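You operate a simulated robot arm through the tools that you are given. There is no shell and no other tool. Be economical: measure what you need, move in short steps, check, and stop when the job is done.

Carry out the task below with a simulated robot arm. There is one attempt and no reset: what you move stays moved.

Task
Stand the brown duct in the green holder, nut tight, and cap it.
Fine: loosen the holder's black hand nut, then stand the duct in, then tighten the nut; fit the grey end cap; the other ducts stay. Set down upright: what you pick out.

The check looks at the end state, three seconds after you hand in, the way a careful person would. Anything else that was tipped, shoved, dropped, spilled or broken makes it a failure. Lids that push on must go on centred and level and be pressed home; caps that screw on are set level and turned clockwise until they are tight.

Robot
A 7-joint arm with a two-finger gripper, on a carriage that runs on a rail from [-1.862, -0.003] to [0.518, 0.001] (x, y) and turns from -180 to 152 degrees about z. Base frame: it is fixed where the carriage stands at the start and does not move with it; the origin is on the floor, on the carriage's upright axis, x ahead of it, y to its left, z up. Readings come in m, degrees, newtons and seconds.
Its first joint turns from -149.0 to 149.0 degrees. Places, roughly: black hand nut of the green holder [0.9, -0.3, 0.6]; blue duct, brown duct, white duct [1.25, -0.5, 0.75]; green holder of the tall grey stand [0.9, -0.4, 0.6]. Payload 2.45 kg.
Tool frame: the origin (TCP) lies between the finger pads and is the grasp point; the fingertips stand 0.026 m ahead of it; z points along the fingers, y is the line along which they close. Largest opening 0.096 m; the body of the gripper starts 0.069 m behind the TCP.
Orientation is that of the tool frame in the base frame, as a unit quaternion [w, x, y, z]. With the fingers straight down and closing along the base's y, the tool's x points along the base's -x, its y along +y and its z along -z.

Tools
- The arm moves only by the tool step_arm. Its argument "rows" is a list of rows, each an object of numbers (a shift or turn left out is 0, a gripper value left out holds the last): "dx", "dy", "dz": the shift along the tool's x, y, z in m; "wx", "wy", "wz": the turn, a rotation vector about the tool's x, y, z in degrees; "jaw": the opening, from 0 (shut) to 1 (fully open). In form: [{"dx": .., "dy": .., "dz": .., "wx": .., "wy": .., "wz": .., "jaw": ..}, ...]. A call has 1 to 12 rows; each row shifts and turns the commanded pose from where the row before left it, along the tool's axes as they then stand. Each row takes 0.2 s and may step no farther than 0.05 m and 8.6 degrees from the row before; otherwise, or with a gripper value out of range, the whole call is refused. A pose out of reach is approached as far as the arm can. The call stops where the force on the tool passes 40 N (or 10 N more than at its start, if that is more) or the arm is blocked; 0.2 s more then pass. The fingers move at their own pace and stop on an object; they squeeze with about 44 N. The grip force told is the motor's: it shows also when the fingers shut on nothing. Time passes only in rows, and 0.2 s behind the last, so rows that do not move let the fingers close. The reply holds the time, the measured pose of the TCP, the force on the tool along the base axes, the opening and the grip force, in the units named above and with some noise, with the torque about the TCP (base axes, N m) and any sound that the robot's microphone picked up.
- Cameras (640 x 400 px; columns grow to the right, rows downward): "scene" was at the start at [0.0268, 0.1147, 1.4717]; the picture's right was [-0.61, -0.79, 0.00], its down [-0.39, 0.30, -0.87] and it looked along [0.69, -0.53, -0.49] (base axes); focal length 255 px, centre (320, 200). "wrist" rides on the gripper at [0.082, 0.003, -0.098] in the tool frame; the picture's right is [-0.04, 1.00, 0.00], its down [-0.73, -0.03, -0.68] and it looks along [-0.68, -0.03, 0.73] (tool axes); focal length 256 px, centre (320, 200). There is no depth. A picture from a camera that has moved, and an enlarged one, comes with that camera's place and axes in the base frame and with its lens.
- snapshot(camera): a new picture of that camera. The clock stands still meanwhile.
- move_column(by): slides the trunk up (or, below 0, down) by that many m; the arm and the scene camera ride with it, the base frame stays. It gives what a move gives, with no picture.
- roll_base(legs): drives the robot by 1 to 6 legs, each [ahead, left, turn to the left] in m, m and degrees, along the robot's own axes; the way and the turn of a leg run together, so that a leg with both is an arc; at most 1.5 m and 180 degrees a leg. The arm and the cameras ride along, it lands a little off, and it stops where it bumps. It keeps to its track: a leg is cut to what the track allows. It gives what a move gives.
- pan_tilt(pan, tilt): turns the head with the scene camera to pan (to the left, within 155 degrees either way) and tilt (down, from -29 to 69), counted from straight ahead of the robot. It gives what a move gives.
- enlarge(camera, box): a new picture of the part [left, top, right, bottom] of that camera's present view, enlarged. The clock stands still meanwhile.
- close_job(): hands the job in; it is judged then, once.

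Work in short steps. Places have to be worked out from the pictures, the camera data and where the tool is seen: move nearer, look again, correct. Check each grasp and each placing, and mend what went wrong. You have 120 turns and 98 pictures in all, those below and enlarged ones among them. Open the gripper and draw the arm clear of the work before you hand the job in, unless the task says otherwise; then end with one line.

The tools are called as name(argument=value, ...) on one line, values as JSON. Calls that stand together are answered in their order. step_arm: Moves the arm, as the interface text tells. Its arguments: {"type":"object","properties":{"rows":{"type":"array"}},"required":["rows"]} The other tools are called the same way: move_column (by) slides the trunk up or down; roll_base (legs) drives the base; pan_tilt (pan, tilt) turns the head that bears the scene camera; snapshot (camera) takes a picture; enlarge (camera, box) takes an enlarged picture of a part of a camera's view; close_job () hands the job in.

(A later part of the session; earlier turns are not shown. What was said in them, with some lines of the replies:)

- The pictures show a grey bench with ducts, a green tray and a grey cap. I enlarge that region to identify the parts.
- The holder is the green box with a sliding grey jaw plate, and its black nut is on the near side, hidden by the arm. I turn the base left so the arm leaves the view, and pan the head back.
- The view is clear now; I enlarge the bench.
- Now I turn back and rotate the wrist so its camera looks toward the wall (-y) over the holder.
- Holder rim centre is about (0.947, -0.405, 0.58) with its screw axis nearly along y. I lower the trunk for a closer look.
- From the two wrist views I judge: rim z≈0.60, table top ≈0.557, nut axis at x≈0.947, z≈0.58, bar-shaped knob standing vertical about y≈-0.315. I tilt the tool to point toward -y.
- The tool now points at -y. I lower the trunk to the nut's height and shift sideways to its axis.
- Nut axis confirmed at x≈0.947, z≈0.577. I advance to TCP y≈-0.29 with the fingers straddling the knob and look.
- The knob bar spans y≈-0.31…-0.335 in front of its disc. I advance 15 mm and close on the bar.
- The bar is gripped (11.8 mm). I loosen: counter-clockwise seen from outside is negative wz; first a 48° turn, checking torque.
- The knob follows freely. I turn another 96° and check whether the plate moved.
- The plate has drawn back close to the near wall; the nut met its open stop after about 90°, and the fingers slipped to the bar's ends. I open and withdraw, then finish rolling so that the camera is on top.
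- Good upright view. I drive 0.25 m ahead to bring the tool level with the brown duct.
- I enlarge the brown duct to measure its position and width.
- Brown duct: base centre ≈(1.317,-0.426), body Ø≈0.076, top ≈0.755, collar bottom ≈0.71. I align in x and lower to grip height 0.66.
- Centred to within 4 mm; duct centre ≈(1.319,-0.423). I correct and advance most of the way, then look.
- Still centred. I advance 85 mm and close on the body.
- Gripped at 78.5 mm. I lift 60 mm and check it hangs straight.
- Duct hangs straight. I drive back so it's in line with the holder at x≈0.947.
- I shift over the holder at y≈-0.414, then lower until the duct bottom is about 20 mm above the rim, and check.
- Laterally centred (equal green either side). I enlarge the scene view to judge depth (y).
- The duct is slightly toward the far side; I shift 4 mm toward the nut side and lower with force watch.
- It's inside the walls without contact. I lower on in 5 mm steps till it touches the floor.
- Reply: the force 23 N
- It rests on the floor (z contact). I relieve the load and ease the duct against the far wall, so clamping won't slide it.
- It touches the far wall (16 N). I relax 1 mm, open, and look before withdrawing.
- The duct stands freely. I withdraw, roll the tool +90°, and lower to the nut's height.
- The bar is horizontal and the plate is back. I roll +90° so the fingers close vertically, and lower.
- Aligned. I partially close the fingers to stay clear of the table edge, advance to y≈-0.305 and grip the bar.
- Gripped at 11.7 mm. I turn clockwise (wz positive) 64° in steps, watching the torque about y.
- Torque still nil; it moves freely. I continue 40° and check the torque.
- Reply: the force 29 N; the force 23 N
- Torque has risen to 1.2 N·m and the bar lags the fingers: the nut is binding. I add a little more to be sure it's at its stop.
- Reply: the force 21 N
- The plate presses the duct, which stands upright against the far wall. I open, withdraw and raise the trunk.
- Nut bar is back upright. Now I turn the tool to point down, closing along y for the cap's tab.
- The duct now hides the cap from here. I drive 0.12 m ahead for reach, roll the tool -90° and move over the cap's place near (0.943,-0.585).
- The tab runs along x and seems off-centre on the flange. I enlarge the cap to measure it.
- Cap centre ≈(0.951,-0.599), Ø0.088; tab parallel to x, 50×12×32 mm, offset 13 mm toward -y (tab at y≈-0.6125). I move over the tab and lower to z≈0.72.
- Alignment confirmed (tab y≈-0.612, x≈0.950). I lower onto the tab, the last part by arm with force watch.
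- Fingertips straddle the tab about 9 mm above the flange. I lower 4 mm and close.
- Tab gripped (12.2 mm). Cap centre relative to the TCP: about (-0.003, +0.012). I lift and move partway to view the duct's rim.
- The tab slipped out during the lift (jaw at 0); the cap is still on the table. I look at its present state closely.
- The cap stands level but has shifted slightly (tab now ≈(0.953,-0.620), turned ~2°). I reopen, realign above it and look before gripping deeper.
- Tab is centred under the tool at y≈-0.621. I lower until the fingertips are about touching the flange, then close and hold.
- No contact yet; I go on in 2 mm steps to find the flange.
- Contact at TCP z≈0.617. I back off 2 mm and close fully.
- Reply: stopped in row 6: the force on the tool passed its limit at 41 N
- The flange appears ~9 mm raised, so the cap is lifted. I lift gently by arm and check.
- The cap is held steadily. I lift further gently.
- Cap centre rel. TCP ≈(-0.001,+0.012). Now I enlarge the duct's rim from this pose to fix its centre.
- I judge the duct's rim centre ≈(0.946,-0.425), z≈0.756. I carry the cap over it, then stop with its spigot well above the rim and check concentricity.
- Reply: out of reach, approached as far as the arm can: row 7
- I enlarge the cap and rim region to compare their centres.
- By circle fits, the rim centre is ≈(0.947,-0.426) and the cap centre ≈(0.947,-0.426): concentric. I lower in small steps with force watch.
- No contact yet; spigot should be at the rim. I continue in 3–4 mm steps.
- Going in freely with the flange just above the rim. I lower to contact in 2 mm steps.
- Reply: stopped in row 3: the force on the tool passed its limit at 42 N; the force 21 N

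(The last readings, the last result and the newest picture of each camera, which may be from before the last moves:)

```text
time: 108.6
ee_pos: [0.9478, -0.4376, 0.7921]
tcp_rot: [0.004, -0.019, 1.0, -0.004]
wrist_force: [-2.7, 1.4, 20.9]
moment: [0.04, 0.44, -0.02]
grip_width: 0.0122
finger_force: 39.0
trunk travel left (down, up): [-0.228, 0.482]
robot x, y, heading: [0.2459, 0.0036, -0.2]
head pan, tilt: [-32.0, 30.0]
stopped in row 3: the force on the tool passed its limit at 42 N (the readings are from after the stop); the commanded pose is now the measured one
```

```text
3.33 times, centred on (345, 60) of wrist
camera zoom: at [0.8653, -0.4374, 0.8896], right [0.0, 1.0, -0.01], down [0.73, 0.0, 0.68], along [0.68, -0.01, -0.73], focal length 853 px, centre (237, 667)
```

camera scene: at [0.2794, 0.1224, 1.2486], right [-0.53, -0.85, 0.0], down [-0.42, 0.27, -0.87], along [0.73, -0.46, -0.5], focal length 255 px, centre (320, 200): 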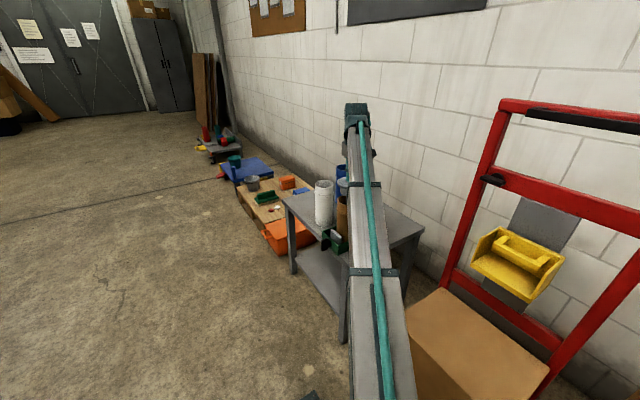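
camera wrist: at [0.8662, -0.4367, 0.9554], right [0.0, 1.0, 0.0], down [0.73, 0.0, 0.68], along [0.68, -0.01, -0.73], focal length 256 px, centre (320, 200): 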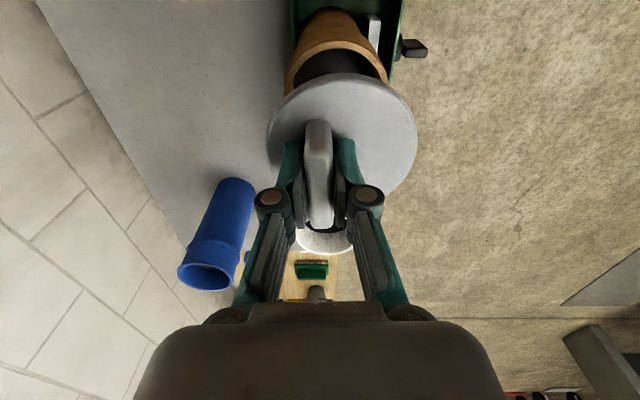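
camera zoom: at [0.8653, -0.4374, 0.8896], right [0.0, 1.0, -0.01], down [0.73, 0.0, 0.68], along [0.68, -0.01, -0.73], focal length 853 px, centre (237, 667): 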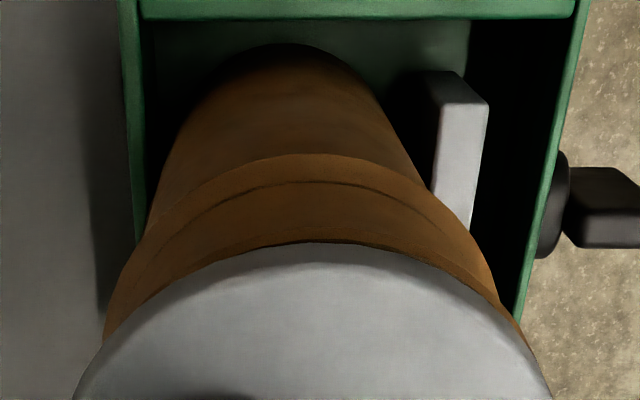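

Firm contact at TCP z≈0.792, which matches the flange sitting on the rim. I release, rise and inspect.

step_arm(rows=[{"dz": -0.001}, {"jaw": 0.5}, {}, {}, {"dz": -0.02}, {"dz": -0.03}, {"dz": -0.04}, {}])

snapshot(camera="wrist")

enlarge(camera="wrist", box=[255, 0, 435, 160])

```text
time: 110.4
ee_pos: [0.9478, -0.4363, 0.8797]
tcp_rot: [0.002, -0.018, 1.0, -0.004]
wrist_force: [0.7, -1.0, 0.0]
moment: [0.03, 0.0, -0.01]
grip_width: 0.0481
finger_force: 0.1
trunk travel left (down, up): [-0.228, 0.482]
robot x, y, heading: [0.2454, -0.0019, -0.2]
head pan, tilt: [-32.0, 30.0]
```

```text
27 pictures are left
camera wrist: at [0.8654, -0.4368, 0.9782], right [0.0, 1.0, -0.01], down [0.73, 0.0, 0.68], along [0.68, -0.01, -0.73], focal length 256 px, centre (320, 200)
```

wrist: 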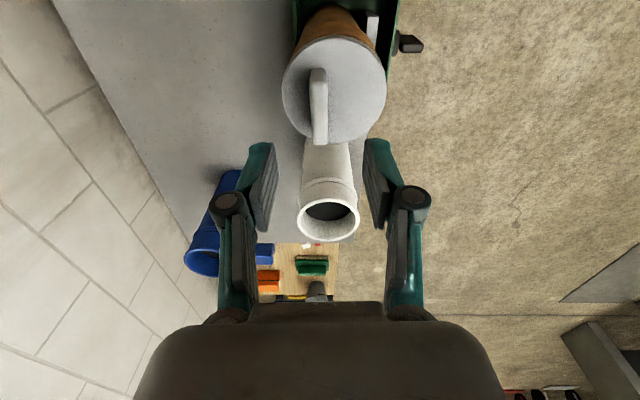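

```text
2.50 times, centred on (345, 80) of wrist
camera zoom: at [0.8654, -0.4368, 0.9782], right [0.0, 1.0, -0.01], down [0.73, 0.0, 0.68], along [0.68, -0.01, -0.73], focal length 640 px, centre (258, 500)
```

zoom: 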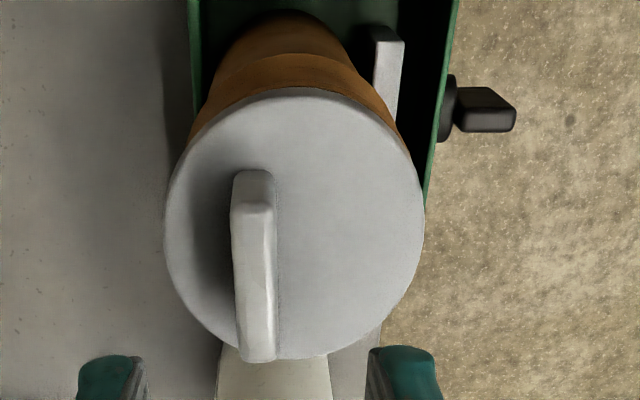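

Looks centred from above. I swing the arm aside with a base turn and view the duct from the side.

move_column(by=0.1)

roll_base(legs=[[0, 0, 35]])

pan_tilt(pan=-75, tilt=35)

snapshot(camera="scene")

```text
time: 111.7
ee_pos: [0.9483, -0.4372, 0.98]
tcp_rot: [0.002, -0.019, 1.0, -0.003]
wrist_force: [0.0, -0.1, -0.5]
moment: [0.04, 0.04, -0.03]
grip_width: 0.048
finger_force: 0.0
trunk travel left (down, up): [-0.328, 0.382]
robot x, y, heading: [0.2462, -0.0003, -0.1]
head pan, tilt: [-32.0, 30.0]
```

```text
time: 113.8
ee_pos: [1.0721, 0.0476, 0.98]
tcp_rot: [0.004, -0.32, 0.947, -0.002]
wrist_force: [0.6, 0.0, 0.4]
moment: [-0.01, -0.03, 0.01]
grip_width: 0.048
finger_force: 0.1
trunk travel left (down, up): [-0.328, 0.382]
robot x, y, heading: [0.2464, -0.0023, 35.2]
head pan, tilt: [-32.0, 30.0]
```

```text
time: 114.9
ee_pos: [1.0721, 0.0485, 0.9801]
tcp_rot: [0.004, -0.32, 0.947, -0.003]
wrist_force: [-0.5, 0.1, -0.1]
moment: [0.0, -0.02, -0.03]
grip_width: 0.0478
finger_force: 0.1
trunk travel left (down, up): [-0.328, 0.382]
robot x, y, heading: [0.2446, 0.0039, 34.9]
head pan, tilt: [-75.0, 35.0]
```

```text
25 pictures are left
camera scene: at [0.1805, 0.0572, 1.3408], right [-0.64, -0.77, 0.0], down [-0.44, 0.37, -0.82], along [0.63, -0.52, -0.57], focal length 255 px, centre (320, 200)
```

scene: 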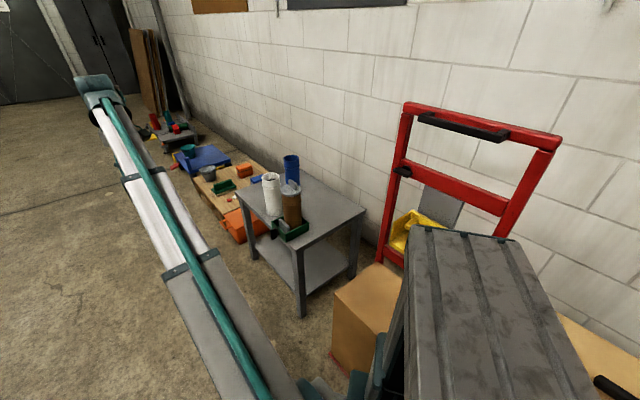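

enlarge(camera="scene", box=[262, 170, 318, 205])

enlarge(camera="scene", box=[255, 150, 335, 250])

```text
11.43 times, centred on (290, 188) of scene
camera zoom: at [0.1805, 0.0572, 1.3408], right [-0.64, -0.77, 0.0], down [-0.44, 0.37, -0.82], along [0.63, -0.52, -0.57], focal length 2919 px, centre (663, 343)
```

zoom: 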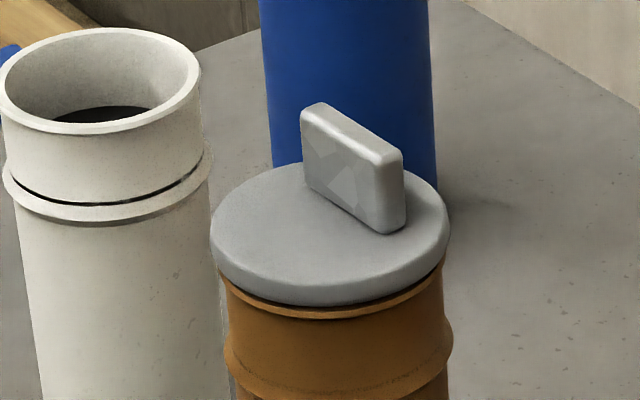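

```text
4.00 times, centred on (295, 200) of scene
camera zoom: at [0.1805, 0.0572, 1.3408], right [-0.64, -0.77, 0.0], down [-0.44, 0.37, -0.82], along [0.63, -0.52, -0.57], focal length 1022 px, centre (420, 200)
```

zoom: 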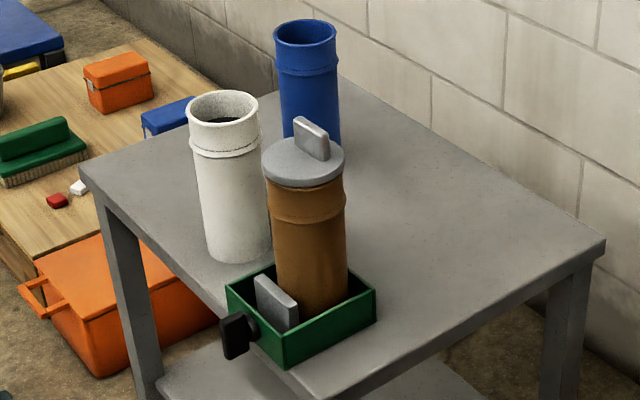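

The nut and duct look right; the cap is level and centred, but a fine gap may remain under the flange. I swing back, close the fingers, and press on the flange's centre.

roll_base(legs=[[0, 0, -35]])

step_arm(rows=[{"jaw": 0}, {}, {}])

```text
time: 117.0
ee_pos: [0.9524, -0.4308, 0.9801]
tcp_rot: [0.001, -0.023, 1.0, -0.003]
wrist_force: [0.1, 0.0, 0.4]
moment: [-0.04, 0.02, 0.0]
grip_width: 0.0479
finger_force: 0.0
trunk travel left (down, up): [-0.328, 0.382]
robot x, y, heading: [0.2453, -0.0002, 0.4]
head pan, tilt: [-75.0, 35.0]
```

```text
time: 117.8
ee_pos: [0.9515, -0.4306, 0.9803]
tcp_rot: [0.003, -0.023, 1.0, -0.004]
wrist_force: [-0.4, -0.9, 1.1]
moment: [-0.02, -0.01, -0.02]
grip_width: 0.0001
finger_force: 28.4
trunk travel left (down, up): [-0.328, 0.382]
robot x, y, heading: [0.2502, 0.0005, 0.2]
head pan, tilt: [-75.0, 35.0]
```

I shift to (0.947,-0.417) beside the tab and descend to just above the tab's height, then look.

step_arm(rows=[{"dx": 0.004, "dy": 0.014}, {}])

move_column(by=-0.148)

snapshot(camera="wrist")

```text
time: 118.4
ee_pos: [0.9478, -0.4157, 0.9794]
tcp_rot: [0.004, -0.023, 1.0, -0.006]
wrist_force: [-0.4, -0.2, 0.5]
moment: [-0.03, 0.02, 0.0]
grip_width: 0.0
finger_force: 28.7
trunk travel left (down, up): [-0.328, 0.382]
robot x, y, heading: [0.2489, 0.0007, 0.4]
head pan, tilt: [-75.0, 35.0]
```

```text
time: 120.1
ee_pos: [0.9476, -0.4182, 0.832]
tcp_rot: [0.004, -0.023, 1.0, -0.004]
wrist_force: [-0.1, -0.1, -0.2]
moment: [-0.01, 0.03, 0.02]
grip_width: 0.0
finger_force: 28.2
trunk travel left (down, up): [-0.18, 0.53]
robot x, y, heading: [0.2463, 0.0007, 0.4]
head pan, tilt: [-75.0, 35.0]
```

```text
22 pictures are left
camera wrist: at [0.8645, -0.4174, 0.9294], right [-0.01, 1.0, -0.01], down [0.73, 0.01, 0.69], along [0.69, 0.0, -0.73], focal length 256 px, centre (320, 200)
```

wrist: 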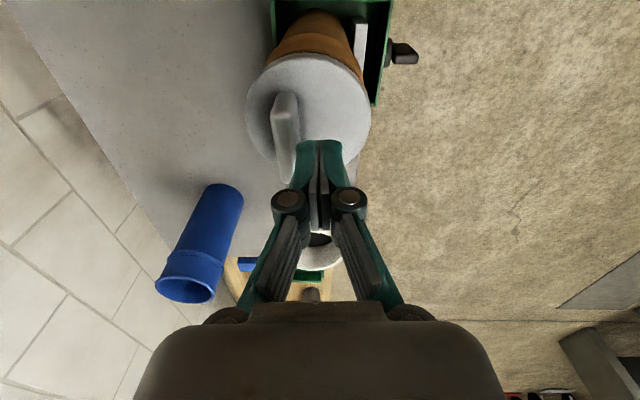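

The fingers would graze the tab, so I shift 6 mm further and press down on the flange in small steps.

step_arm(rows=[{"dy": 0.006}, {"dz": 0.01}, {"dz": 0.01}, {"dz": 0.01}, {"dz": 0.005}, {"dz": 0.003}, {"dz": 0.002}, {"dz": 0.002}, {"dz": 0.002}, {"dz": 0.002}])

```text
time: 122.3
ee_pos: [0.9461, -0.4117, 0.7902]
tcp_rot: [0.006, -0.023, 1.0, -0.007]
wrist_force: [2.0, 3.0, 32.7]
moment: [0.07, 0.02, 0.03]
grip_width: 0.006
finger_force: 28.5
trunk travel left (down, up): [-0.18, 0.53]
robot x, y, heading: [0.2491, -0.0004, 0.4]
head pan, tilt: [-75.0, 35.0]
```

32.7 N at z 0.790. I push further to about 50 N.

step_arm(rows=[{"dz": 0.002}, {"dz": 0.002}, {"dz": 0.002}])

step_arm(rows=[{"dz": 0.002}, {"dz": 0.002}, {"dz": 0.002}])

enlarge(camera="wrist", box=[220, 20, 420, 180])

```text
time: 122.7
ee_pos: [0.9477, -0.4102, 0.7891]
tcp_rot: [0.007, -0.023, 1.0, -0.006]
wrist_force: [-3.0, 2.8, 25.0]
moment: [0.1, 0.25, -0.02]
grip_width: 0.0058
finger_force: 27.6
trunk travel left (down, up): [-0.18, 0.53]
robot x, y, heading: [0.2468, -0.0025, 0.2]
head pan, tilt: [-75.0, 35.0]
stopped in row 1: the force on the tool passed its limit at 47 N (the readings are from after the stop); the commanded pose is now the measured one
```

```text
time: 123.2
ee_pos: [0.9468, -0.4119, 0.79]
tcp_rot: [0.007, -0.022, 1.0, -0.007]
wrist_force: [-4.8, 4.1, 21.6]
moment: [0.01, 0.32, -0.06]
grip_width: 0.0061
finger_force: 28.5
trunk travel left (down, up): [-0.18, 0.53]
robot x, y, heading: [0.2486, 0.0007, 0.2]
head pan, tilt: [-75.0, 35.0]
stopped in row 2: the force on the tool passed its limit at 43 N (the readings are from after the stop); the commanded pose is now the measured one
```

```text
2.50 times, centred on (320, 100) of wrist
camera zoom: at [0.8639, -0.4116, 0.8875], right [-0.01, 1.0, -0.01], down [0.72, 0.01, 0.69], along [0.69, -0.01, -0.72], focal length 640 px, centre (320, 450)
```

zoom: 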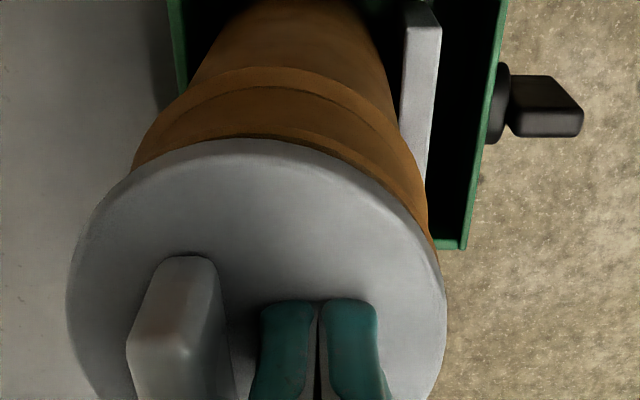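

It's a hard stop here at 47 N. I rise and press also on the tab's top (the other side), to be sure it's home all round.

step_arm(rows=[{"dz": -0.02}, {"dz": -0.03}, {"dy": -0.0265}, {}, {"dz": 0.008}, {"dz": 0.004}, {"dz": 0.002}, {"dz": 0.002}, {"dz": 0.002}, {"dz": 0.002}, {"dz": 0.002}])

step_arm(rows=[{"dz": 0.002}, {"dz": 0.002}, {"dz": 0.002}, {"dz": 0.002}, {"dz": 0.002}])

```text
time: 125.4
ee_pos: [0.9507, -0.4381, 0.8233]
tcp_rot: [0.009, -0.023, 1.0, -0.009]
wrist_force: [-1.1, 1.1, 22.3]
moment: [0.07, 0.21, 0.01]
grip_width: 0.006
finger_force: 28.8
trunk travel left (down, up): [-0.18, 0.53]
robot x, y, heading: [0.248, 0.0023, 0.3]
head pan, tilt: [-75.0, 35.0]
stopped in row 11: the force on the tool passed its limit at 43 N (the readings are from after the stop); the commanded pose is now the measured one
```

```text
time: 125.9
ee_pos: [0.9504, -0.4395, 0.8229]
tcp_rot: [0.009, -0.023, 1.0, -0.01]
wrist_force: [-2.2, 1.1, 21.3]
moment: [0.06, 0.23, 0.0]
grip_width: 0.0059
finger_force: 29.1
trunk travel left (down, up): [-0.18, 0.53]
robot x, y, heading: [0.247, 0.003, 0.5]
head pan, tilt: [-75.0, 35.0]
stopped in row 2: the force on the tool passed its limit at 43 N (the readings are from after the stop); the commanded pose is now the measured one
```

Hard stop on this side as well. I rise, lift the trunk, swing aside and inspect once more.

step_arm(rows=[{"dz": -0.02}, {"dz": -0.03}, {"dz": -0.03, "jaw": 0.5}, {}])

move_column(by=0.1)

roll_base(legs=[[0, 0, 35]])

snapshot(camera="scene")

enlarge(camera="scene", box=[262, 170, 318, 205])

```text
time: 126.9
ee_pos: [0.96, -0.4446, 0.8768]
tcp_rot: [0.019, -0.022, 0.999, -0.015]
wrist_force: [0.5, 0.4, -0.6]
moment: [0.02, -0.02, -0.03]
grip_width: 0.0482
finger_force: 0.1
out of reach, approached as far as the arm can: row 2, 3
trunk travel left (down, up): [-0.18, 0.53]
robot x, y, heading: [0.2505, 0.0037, 0.5]
head pan, tilt: [-75.0, 35.0]
```

```text
time: 128.2
ee_pos: [0.9627, -0.4449, 0.9753]
tcp_rot: [0.019, -0.022, 0.999, -0.015]
wrist_force: [0.1, -0.3, -0.4]
moment: [0.0, 0.0, 0.0]
grip_width: 0.0478
finger_force: 0.0
trunk travel left (down, up): [-0.28, 0.43]
robot x, y, heading: [0.2483, 0.0006, 0.6]
head pan, tilt: [-75.0, 35.0]
```

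```text
time: 130.3
ee_pos: [1.088, 0.0386, 0.9755]
tcp_rot: [0.022, -0.318, 0.948, -0.009]
wrist_force: [0.1, -0.3, -0.4]
moment: [0.0, -0.03, -0.02]
grip_width: 0.0481
finger_force: 0.0
trunk travel left (down, up): [-0.28, 0.43]
robot x, y, heading: [0.2497, 0.0019, 34.9]
head pan, tilt: [-75.0, 35.0]
```

```text
20 pictures are left
camera scene: at [0.1807, 0.0574, 1.2928], right [-0.64, -0.76, 0.0], down [-0.44, 0.37, -0.82], along [0.63, -0.53, -0.57], focal length 255 px, centre (320, 200)
```

scene: 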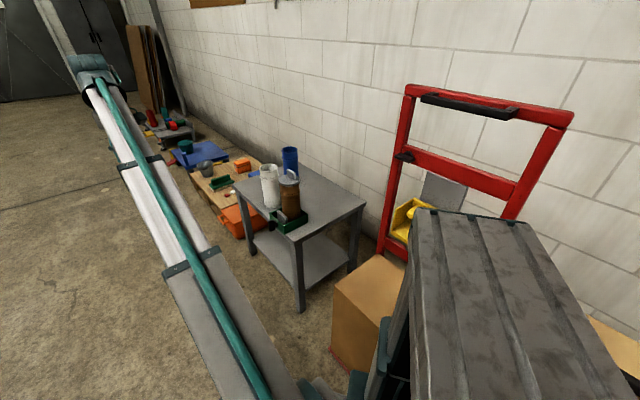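

```text
11.43 times, centred on (290, 188) of scene
camera zoom: at [0.1807, 0.0574, 1.2928], right [-0.64, -0.76, 0.0], down [-0.44, 0.37, -0.82], along [0.63, -0.53, -0.57], focal length 2919 px, centre (663, 343)
```

zoom: 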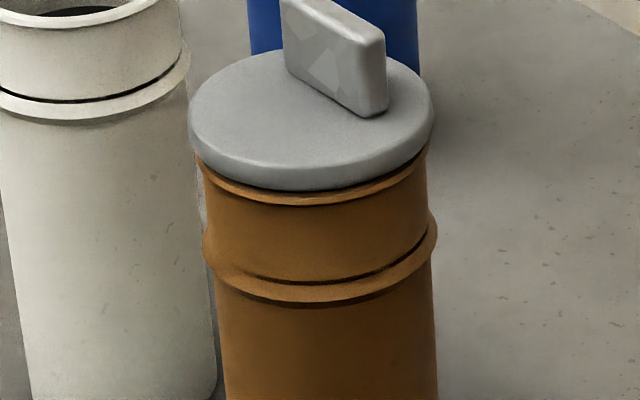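

To see the flange/rim joint edge-on, I lower the trunk (arm hangs in free space) and look again.

move_column(by=-0.27)

pan_tilt(pan=-75, tilt=15)

snapshot(camera="scene")

```text
time: 133.0
ee_pos: [1.0888, 0.0373, 0.7064]
tcp_rot: [0.022, -0.318, 0.948, -0.008]
wrist_force: [0.2, -0.2, 0.8]
moment: [0.01, 0.0, 0.03]
grip_width: 0.048
finger_force: 0.0
trunk travel left (down, up): [-0.01, 0.7]
robot x, y, heading: [0.2463, 0.0023, 34.6]
head pan, tilt: [-75.0, 35.0]
```

```text
time: 133.9
ee_pos: [1.0885, 0.0368, 0.7064]
tcp_rot: [0.022, -0.317, 0.948, -0.008]
wrist_force: [0.0, 0.6, 0.2]
moment: [0.03, -0.03, -0.02]
grip_width: 0.0479
finger_force: 0.0
trunk travel left (down, up): [-0.01, 0.7]
robot x, y, heading: [0.2466, 0.0023, 35.0]
head pan, tilt: [-75.0, 15.0]
```

```text
18 pictures are left
camera scene: at [0.1848, 0.054, 1.0547], right [-0.64, -0.76, 0.0], down [-0.2, 0.17, -0.97], along [0.74, -0.62, -0.26], focal length 255 px, centre (320, 200)
```

scene: 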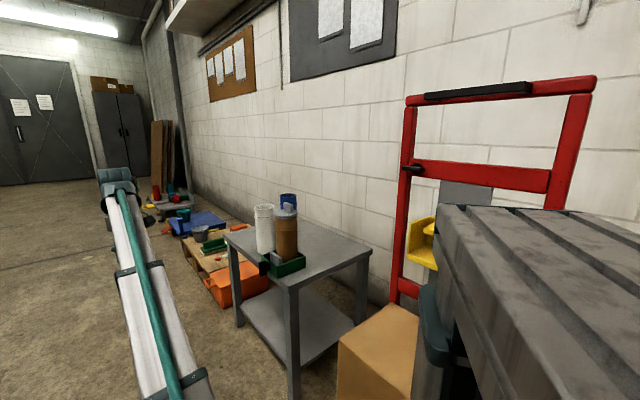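

enlarge(camera="scene", box=[262, 195, 312, 230])

enlarge(camera="scene", box=[245, 190, 325, 290])

```text
11.43 times, centred on (287, 212) of scene
camera zoom: at [0.1848, 0.054, 1.0547], right [-0.64, -0.76, 0.0], down [-0.2, 0.17, -0.97], along [0.74, -0.62, -0.26], focal length 2919 px, centre (697, 57)
```

zoom: 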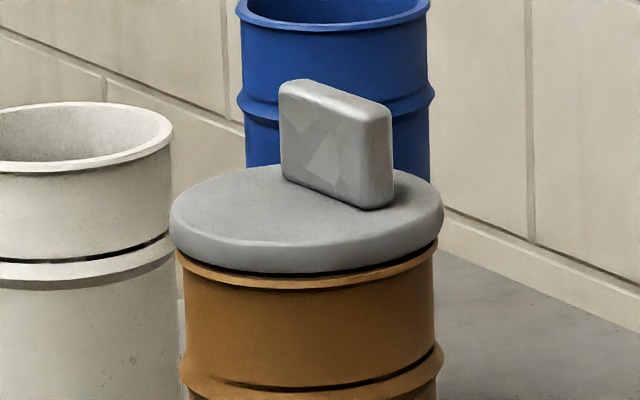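

```text
4.00 times, centred on (285, 240) of scene
camera zoom: at [0.1848, 0.054, 1.0547], right [-0.64, -0.76, 0.0], down [-0.2, 0.17, -0.97], along [0.74, -0.62, -0.26], focal length 1022 px, centre (460, 40)
```

zoom: 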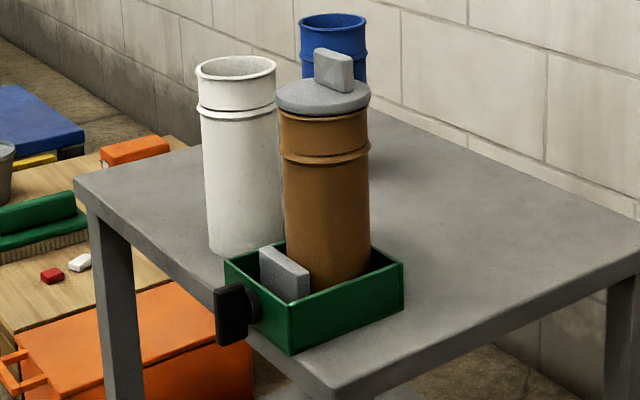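

The joint shows a thin dark line all round and stands level. To be sure it is pressed home, I'll press once more symmetrically, straddling the tab with both fingertips on the flange. First I raise, swing back and correct the small tool tilt.

move_column(by=0.39)

roll_base(legs=[[0, 0, -35]])

step_arm(rows=[{"dz": 0.03, "wx": -1.7, "wy": 2.2, "jaw": 0.48}, {"dz": 0.03}, {"dz": 0.04}, {"dz": 0.02}, {}])

```text
time: 137.6
ee_pos: [1.0888, 0.0365, 1.0972]
tcp_rot: [0.022, -0.318, 0.948, -0.009]
wrist_force: [0.6, 0.6, -0.1]
moment: [-0.02, 0.02, 0.0]
grip_width: 0.0479
finger_force: 0.0
trunk travel left (down, up): [-0.4, 0.31]
robot x, y, heading: [0.242, 0.0013, 34.7]
head pan, tilt: [-75.0, 15.0]
```

```text
time: 139.7
ee_pos: [0.9536, -0.4569, 1.0967]
tcp_rot: [0.019, -0.014, 1.0, -0.016]
wrist_force: [0.0, 0.0, 0.0]
moment: [-0.01, 0.03, -0.02]
grip_width: 0.0479
finger_force: 0.1
trunk travel left (down, up): [-0.4, 0.31]
robot x, y, heading: [0.2492, -0.003, -0.6]
head pan, tilt: [-75.0, 15.0]
```

```text
time: 140.9
ee_pos: [0.954, -0.4585, 0.9773]
tcp_rot: [-0.001, -0.015, 1.0, -0.002]
wrist_force: [-0.2, 0.5, -0.4]
moment: [0.02, -0.01, -0.01]
grip_width: 0.0459
finger_force: 0.1
trunk travel left (down, up): [-0.4, 0.31]
robot x, y, heading: [0.2465, 0.0027, -0.8]
head pan, tilt: [-75.0, 15.0]
```

Tool is plumb again. I centre over the cap at (0.947,-0.426) and descend to just above the tab.

step_arm(rows=[{"dx": 0.006, "dy": 0.0327}, {}])

move_column(by=-0.14)

snapshot(camera="wrist")

```text
time: 141.5
ee_pos: [0.9485, -0.4263, 0.9781]
tcp_rot: [0.0, -0.015, 1.0, 0.0]
wrist_force: [-0.1, 0.6, 0.2]
moment: [0.0, -0.01, 0.0]
grip_width: 0.0461
finger_force: 0.0
trunk travel left (down, up): [-0.4, 0.31]
robot x, y, heading: [0.2481, -0.0019, -0.7]
head pan, tilt: [-75.0, 15.0]
```

```text
time: 143.2
ee_pos: [0.9463, -0.4253, 0.8365]
tcp_rot: [-0.001, -0.015, 1.0, 0.0]
wrist_force: [0.2, -0.1, 0.2]
moment: [0.01, -0.01, 0.03]
grip_width: 0.0459
finger_force: 0.1
trunk travel left (down, up): [-0.26, 0.45]
robot x, y, heading: [0.2466, -0.0008, -0.6]
head pan, tilt: [-75.0, 15.0]
```

```text
15 pictures are left
camera wrist: at [0.8659, -0.4254, 0.9359], right [0.01, 1.0, 0.0], down [0.74, -0.01, 0.68], along [0.68, -0.01, -0.74], focal length 256 px, centre (320, 200)
```

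wrist: 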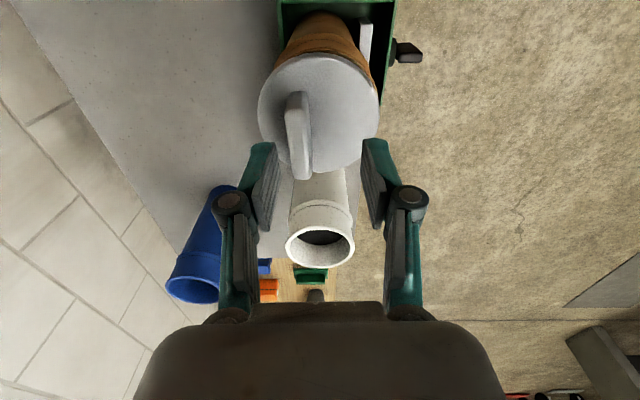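

Fingers straddle the cap symmetrically and clear the tab. I descend and press in small steps.

step_arm(rows=[{"dz": 0.015}, {"dz": 0.015}, {"dz": 0.008}, {"dz": 0.004}, {"dz": 0.002}, {"dz": 0.002}, {"dz": 0.002}])

step_arm(rows=[{"dz": 0.001}, {"dz": 0.001}, {"dz": 0.001}])

step_arm(rows=[{"dz": 0.001}, {"dz": 0.001}])

```text
time: 144.8
ee_pos: [0.9477, -0.4253, 0.7909]
tcp_rot: [0.0, -0.015, 1.0, -0.001]
wrist_force: [0.8, 0.4, 7.5]
moment: [0.07, -0.04, -0.03]
grip_width: 0.0464
finger_force: 0.5
trunk travel left (down, up): [-0.26, 0.45]
robot x, y, heading: [0.2484, -0.0002, -0.6]
head pan, tilt: [-75.0, 15.0]
```

```text
time: 145.6
ee_pos: [0.9472, -0.4254, 0.789]
tcp_rot: [0.0, -0.015, 1.0, -0.002]
wrist_force: [2.2, -1.6, 29.1]
moment: [-0.1, -0.11, -0.01]
grip_width: 0.0505
finger_force: 12.0
trunk travel left (down, up): [-0.26, 0.45]
robot x, y, heading: [0.2514, 0.0022, -0.5]
head pan, tilt: [-75.0, 15.0]
```

```text
time: 146.3
ee_pos: [0.9468, -0.4286, 0.7921]
tcp_rot: [0.003, -0.013, 1.0, -0.003]
wrist_force: [-1.4, -10.0, 44.9]
moment: [-0.36, -0.04, 0.06]
grip_width: 0.0127
finger_force: 19.5
trunk travel left (down, up): [-0.26, 0.45]
robot x, y, heading: [0.2494, -0.0009, -0.6]
head pan, tilt: [-75.0, 15.0]
stopped in row 2: the force on the tool passed its limit at 45 N (the readings are from after the stop); the commanded pose is now the measured one
```

The fingers were forced inward under the load. I look before moving anything.

snapshot(camera="wrist")

```text
14 pictures are left
camera wrist: at [0.8637, -0.4274, 0.8899], right [0.01, 1.0, -0.01], down [0.73, -0.01, 0.68], along [0.68, -0.01, -0.73], focal length 256 px, centre (320, 200)
```

wrist: 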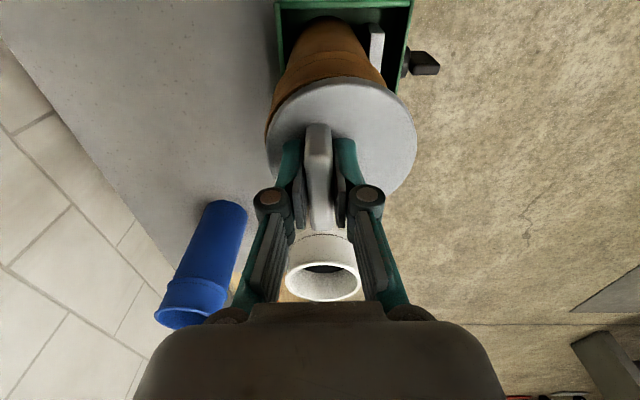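

The fingers slid in and gripped the tab, dragging the cap ~9 mm toward +y; it's still seated in height. I grip firmly, lift 3 mm, recentre to the earlier seat pose (TCP 0.948,-0.4376), and set down again.

step_arm(rows=[{"jaw": 0}, {}, {}])

step_arm(rows=[{"dz": -0.002}, {"dz": -0.002}, {"dz": -0.001}, {}])

```text
time: 146.9
ee_pos: [0.9468, -0.4285, 0.7923]
tcp_rot: [0.003, -0.013, 1.0, -0.005]
wrist_force: [-3.9, -4.8, 23.4]
moment: [-0.07, 0.4, 0.04]
grip_width: 0.012
finger_force: 39.2
trunk travel left (down, up): [-0.26, 0.45]
robot x, y, heading: [0.2485, 0.0033, -0.6]
head pan, tilt: [-75.0, 15.0]
stopped in row 3: the force on the tool passed its limit at 56 N (the readings are from after the stop); the commanded pose is now the measured one
```

```text
time: 147.9
ee_pos: [0.9492, -0.4273, 0.7925]
tcp_rot: [0.002, -0.014, 1.0, -0.003]
wrist_force: [-1.2, -2.2, 1.2]
moment: [-0.13, 0.1, 0.03]
grip_width: 0.0121
finger_force: 39.2
trunk travel left (down, up): [-0.26, 0.45]
robot x, y, heading: [0.2444, 0.0026, -0.7]
head pan, tilt: [-75.0, 15.0]
```

step_arm(rows=[{"dz": -0.002}, {"dz": -0.002}, {}])

```text
time: 148.7
ee_pos: [0.9483, -0.4276, 0.7964]
tcp_rot: [0.001, -0.015, 1.0, -0.002]
wrist_force: [-0.8, 0.8, -1.1]
moment: [-0.01, 0.02, 0.0]
grip_width: 0.012
finger_force: 39.1
trunk travel left (down, up): [-0.26, 0.45]
robot x, y, heading: [0.2458, 0.003, -0.6]
head pan, tilt: [-75.0, 15.0]
```

The cap is raised ~4 mm and free. I enlarge to compare cap and rim centres.

enlarge(camera="wrist", box=[240, 0, 440, 160])

```text
2.50 times, centred on (340, 80) of wrist
camera zoom: at [0.8664, -0.4269, 0.8956], right [0.01, 1.0, -0.01], down [0.73, -0.01, 0.68], along [0.68, -0.01, -0.73], focal length 640 px, centre (270, 500)
```

zoom: 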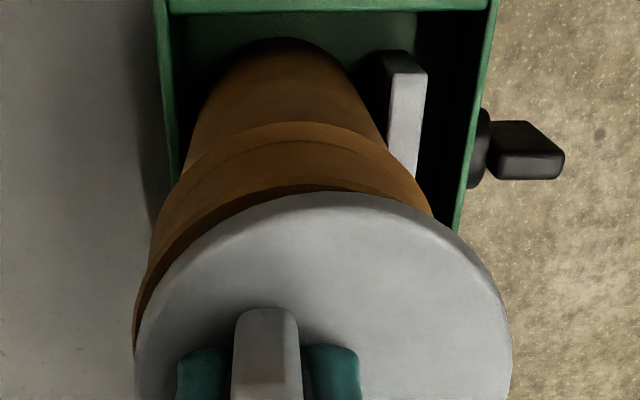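

Fit now: rim centre ≈y -0.4205, cap centre ≈y -0.416. I shift the cap 4.5 mm toward -y, lower to seat lightly, release and rise.

step_arm(rows=[{"dy": -0.0025}, {"dy": -0.002}, {"dz": 0.002}, {"dz": 0.0015}, {"dz": 0.001}, {}])

enlarge(camera="wrist", box=[240, 0, 440, 160])

```text
time: 150.1
ee_pos: [0.9489, -0.4316, 0.7929]
tcp_rot: [0.001, -0.015, 1.0, -0.004]
wrist_force: [0.3, -0.3, -0.9]
moment: [0.01, 0.0, 0.04]
grip_width: 0.0118
finger_force: 39.0
trunk travel left (down, up): [-0.26, 0.45]
robot x, y, heading: [0.2484, -0.0005, -1.0]
head pan, tilt: [-75.0, 15.0]
```

```text
2.50 times, centred on (340, 80) of wrist
camera zoom: at [0.8667, -0.4317, 0.8911], right [0.01, 1.0, -0.01], down [0.73, -0.01, 0.68], along [0.68, -0.01, -0.73], focal length 640 px, centre (270, 500)
```

zoom: 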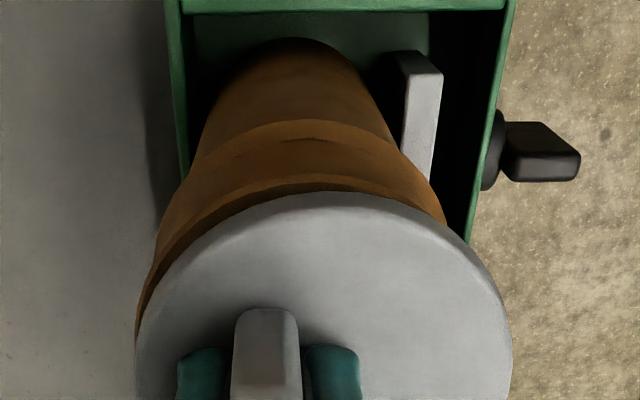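

The rim still shows more on the left, so the duct hasn't moved and the cap needs ~5 mm more toward -y, as in the first seat. I shift and check.

step_arm(rows=[{"dy": -0.003}, {"dy": -0.0025}, {}])

enlarge(camera="wrist", box=[240, 0, 440, 160])

```text
time: 150.9
ee_pos: [0.9486, -0.4384, 0.7931]
tcp_rot: [0.001, -0.014, 1.0, -0.003]
wrist_force: [0.1, 0.1, -0.2]
moment: [0.0, 0.01, 0.03]
grip_width: 0.0124
finger_force: 39.0
trunk travel left (down, up): [-0.26, 0.45]
robot x, y, heading: [0.2487, 0.0009, -0.7]
head pan, tilt: [-75.0, 15.0]
```

```text
2.50 times, centred on (340, 80) of wrist
camera zoom: at [0.8668, -0.4375, 0.8916], right [0.01, 1.0, -0.01], down [0.73, -0.01, 0.68], along [0.68, -0.01, -0.73], focal length 640 px, centre (270, 500)
```

zoom: 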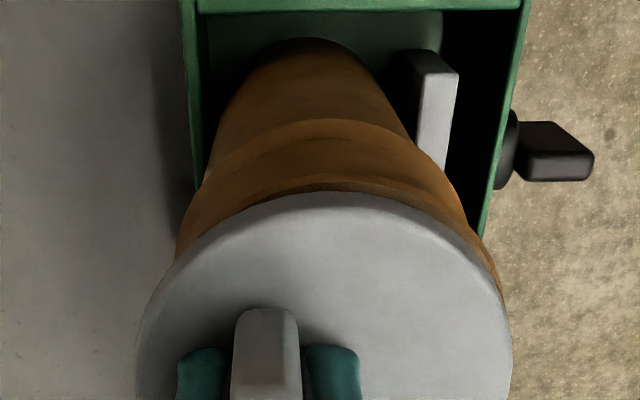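

Now slightly over to the other side; interpolating, symmetric lies 2 mm back. I shift +2 mm and check.

step_arm(rows=[{"dy": 0.002}, {}])

enlarge(camera="wrist", box=[240, 0, 440, 160])

```text
time: 151.5
ee_pos: [0.9503, -0.4367, 0.7938]
tcp_rot: [0.001, -0.014, 1.0, -0.003]
wrist_force: [0.3, 0.0, 0.1]
moment: [0.01, 0.02, 0.0]
grip_width: 0.0118
finger_force: 39.3
trunk travel left (down, up): [-0.26, 0.45]
robot x, y, heading: [0.2493, -0.0017, -1.0]
head pan, tilt: [-75.0, 15.0]
```

```text
2.50 times, centred on (340, 80) of wrist
camera zoom: at [0.867, -0.4353, 0.8915], right [0.01, 1.0, -0.01], down [0.73, -0.01, 0.68], along [0.68, -0.01, -0.73], focal length 640 px, centre (270, 500)
```

zoom: 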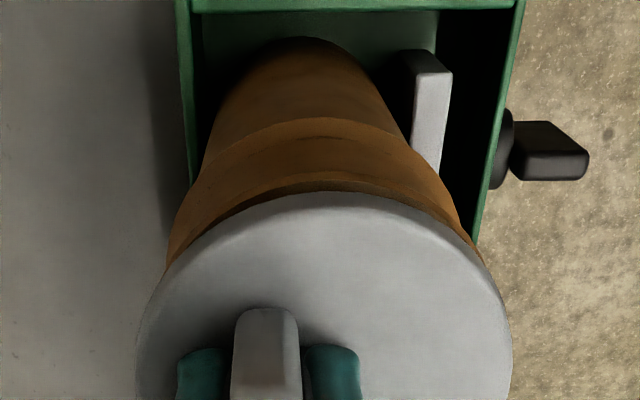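

Symmetric now in y, and x matches the first seat. I lower to a firm seat.

step_arm(rows=[{"dz": 0.001}, {"dz": 0.001}, {"dz": 0.001}, {"dz": 0.001}])

step_arm(rows=[{"dz": 0.0015}, {"dz": 0.0015}])

```text
time: 152.5
ee_pos: [0.9494, -0.4353, 0.7914]
tcp_rot: [0.003, -0.014, 1.0, -0.004]
wrist_force: [4.5, -3.2, 19.2]
moment: [-0.04, -0.38, -0.07]
grip_width: 0.0118
finger_force: 39.4
trunk travel left (down, up): [-0.26, 0.45]
robot x, y, heading: [0.2493, -0.0005, -0.5]
head pan, tilt: [-75.0, 15.0]
```

```text
time: 153.1
ee_pos: [0.9482, -0.4353, 0.7912]
tcp_rot: [0.004, -0.014, 1.0, -0.005]
wrist_force: [-2.2, 1.0, 19.7]
moment: [0.05, 0.33, 0.03]
grip_width: 0.0119
finger_force: 38.7
trunk travel left (down, up): [-0.26, 0.45]
robot x, y, heading: [0.2489, 0.0001, -0.7]
head pan, tilt: [-75.0, 15.0]
stopped in row 2: the force on the tool passed its limit at 43 N (the readings are from after the stop); the commanded pose is now the measured one
```

Hard seat at z 0.791 again with 43 N. I relax, open and rise straight up, then look.

step_arm(rows=[{"dz": -0.001}, {"jaw": 0.5}, {}, {}, {"dz": -0.02}, {"dz": -0.03}, {"dz": -0.03}, {}])

enlarge(camera="wrist", box=[240, 0, 440, 160])

```text
time: 154.9
ee_pos: [0.9477, -0.4376, 0.8694]
tcp_rot: [0.003, -0.015, 1.0, -0.005]
wrist_force: [0.6, 0.0, 0.0]
moment: [0.02, 0.02, 0.01]
grip_width: 0.048
finger_force: 0.0
trunk travel left (down, up): [-0.26, 0.45]
robot x, y, heading: [0.2504, 0.0033, -0.7]
head pan, tilt: [-75.0, 15.0]
```

```text
2.50 times, centred on (340, 80) of wrist
camera zoom: at [0.8655, -0.4366, 0.9674], right [0.01, 1.0, -0.01], down [0.73, 0.0, 0.68], along [0.68, -0.01, -0.73], focal length 640 px, centre (270, 500)
```

zoom: 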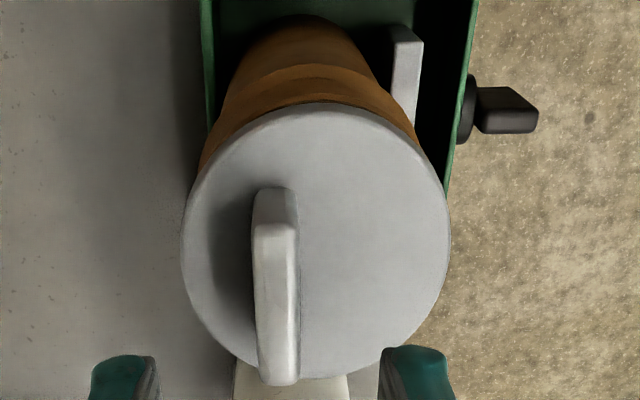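

Looks centred. I raise and swing aside for a side check.

move_column(by=0.1)

roll_base(legs=[[0, 0, 35.6]])

pan_tilt(pan=-75, tilt=30)

enlarge(camera="scene", box=[250, 150, 330, 250])

```text
time: 156.2
ee_pos: [0.9491, -0.4373, 0.9697]
tcp_rot: [0.002, -0.014, 1.0, -0.005]
wrist_force: [0.2, 0.1, 0.5]
moment: [0.03, 0.03, 0.03]
grip_width: 0.048
finger_force: 0.1
trunk travel left (down, up): [-0.36, 0.35]
robot x, y, heading: [0.248, 0.0007, -0.5]
head pan, tilt: [-75.0, 15.0]
```

```text
time: 158.3
ee_pos: [1.0732, 0.0515, 0.9696]
tcp_rot: [0.004, -0.319, 0.948, -0.004]
wrist_force: [-0.3, -0.8, -0.6]
moment: [-0.01, 0.0, -0.01]
grip_width: 0.0478
finger_force: 0.1
trunk travel left (down, up): [-0.36, 0.35]
robot x, y, heading: [0.2483, -0.0026, 35.1]
head pan, tilt: [-75.0, 15.0]
```

```text
time: 159.1
ee_pos: [1.0722, 0.0521, 0.9686]
tcp_rot: [0.004, -0.319, 0.948, -0.004]
wrist_force: [-0.1, 0.3, 0.9]
moment: [0.01, -0.02, -0.03]
grip_width: 0.0481
finger_force: 0.0
trunk travel left (down, up): [-0.36, 0.35]
robot x, y, heading: [0.2482, 0.0021, 35.3]
head pan, tilt: [-75.0, 30.0]
```

```text
4.00 times, centred on (290, 200) of scene
camera zoom: at [0.1826, 0.0557, 1.3806], right [-0.64, -0.77, 0.0], down [-0.38, 0.32, -0.87], along [0.66, -0.56, -0.5], focal length 1022 px, centre (440, 200)
```

zoom: 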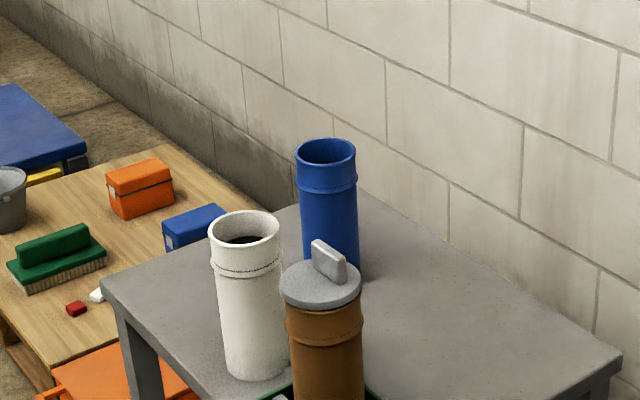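

enlarge(camera="scene", box=[304, 205, 354, 240])

enlarge(camera="scene", box=[290, 205, 370, 275])

```text
11.43 times, centred on (329, 222) of scene
camera zoom: at [0.1826, 0.0557, 1.3806], right [-0.64, -0.77, 0.0], down [-0.38, 0.32, -0.87], along [0.66, -0.56, -0.5], focal length 2919 px, centre (217, -57)
```

zoom: 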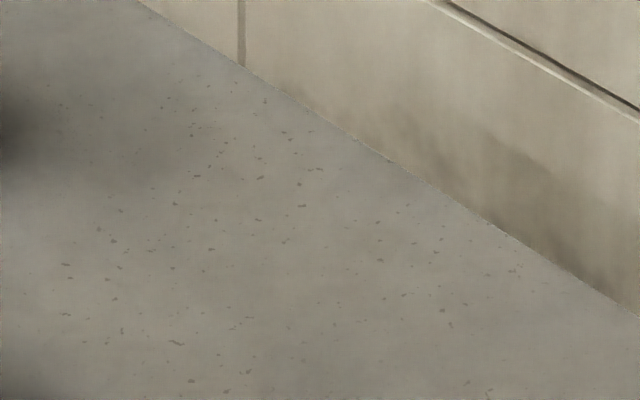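

```text
5.71 times, centred on (330, 240) of scene
camera zoom: at [0.1826, 0.0557, 1.3806], right [-0.64, -0.77, 0.0], down [-0.38, 0.32, -0.87], along [0.66, -0.56, -0.5], focal length 1459 px, centre (263, -29)
```

zoom: 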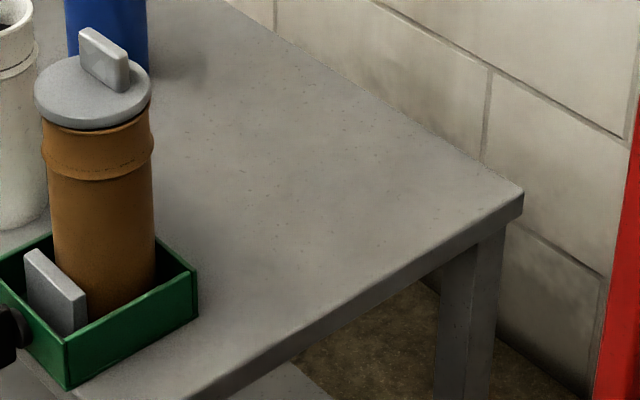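

I mis-framed; the cap is at about (290,222). One precise crop.

enlarge(camera="scene", box=[262, 208, 318, 243])

```text
11.43 times, centred on (290, 226) of scene
camera zoom: at [0.1826, 0.0557, 1.3806], right [-0.64, -0.77, 0.0], down [-0.38, 0.32, -0.87], along [0.66, -0.56, -0.5], focal length 2919 px, centre (663, -91)
```

zoom: 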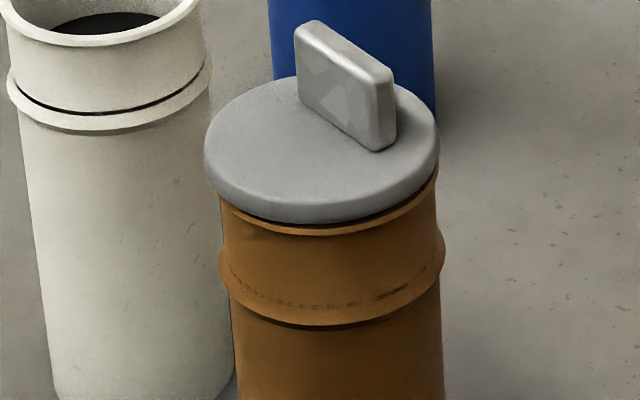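

The cap sits level and centred within ~1–2 mm, flange down on the rim; plate clamps the duct; other ducts are untouched. I open the gripper fully with the arm clear of the bench.

step_arm(rows=[{"jaw": 1}, {}, {}])

snapshot(camera="scene")

```text
time: 159.9
ee_pos: [1.0731, 0.0527, 0.969]
tcp_rot: [0.003, -0.319, 0.948, -0.003]
wrist_force: [0.8, 0.1, 0.2]
moment: [0.01, 0.02, 0.01]
grip_width: 0.0959
finger_force: 0.0
trunk travel left (down, up): [-0.36, 0.35]
robot x, y, heading: [0.2484, -0.0031, 35.0]
head pan, tilt: [-75.0, 30.0]
```

```text
4 pictures are left
camera scene: at [0.1825, 0.0558, 1.3806], right [-0.64, -0.77, 0.0], down [-0.38, 0.32, -0.87], along [0.66, -0.56, -0.5], focal length 255 px, centre (320, 200)
```

scene: 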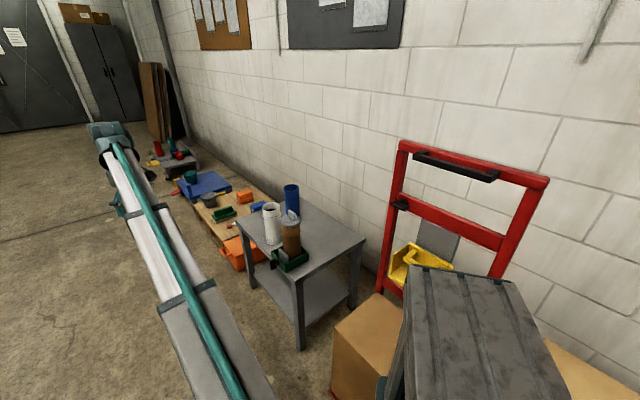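

All is in place and the arm is clear; I hand the job in.

close_job()

```text
The job is handed in.
```

The brown duct stands clamped in the green holder with the nut tight, and the grey end cap is pressed on, level and centred to within about 2 mm; the blue and white ducts were not touched.
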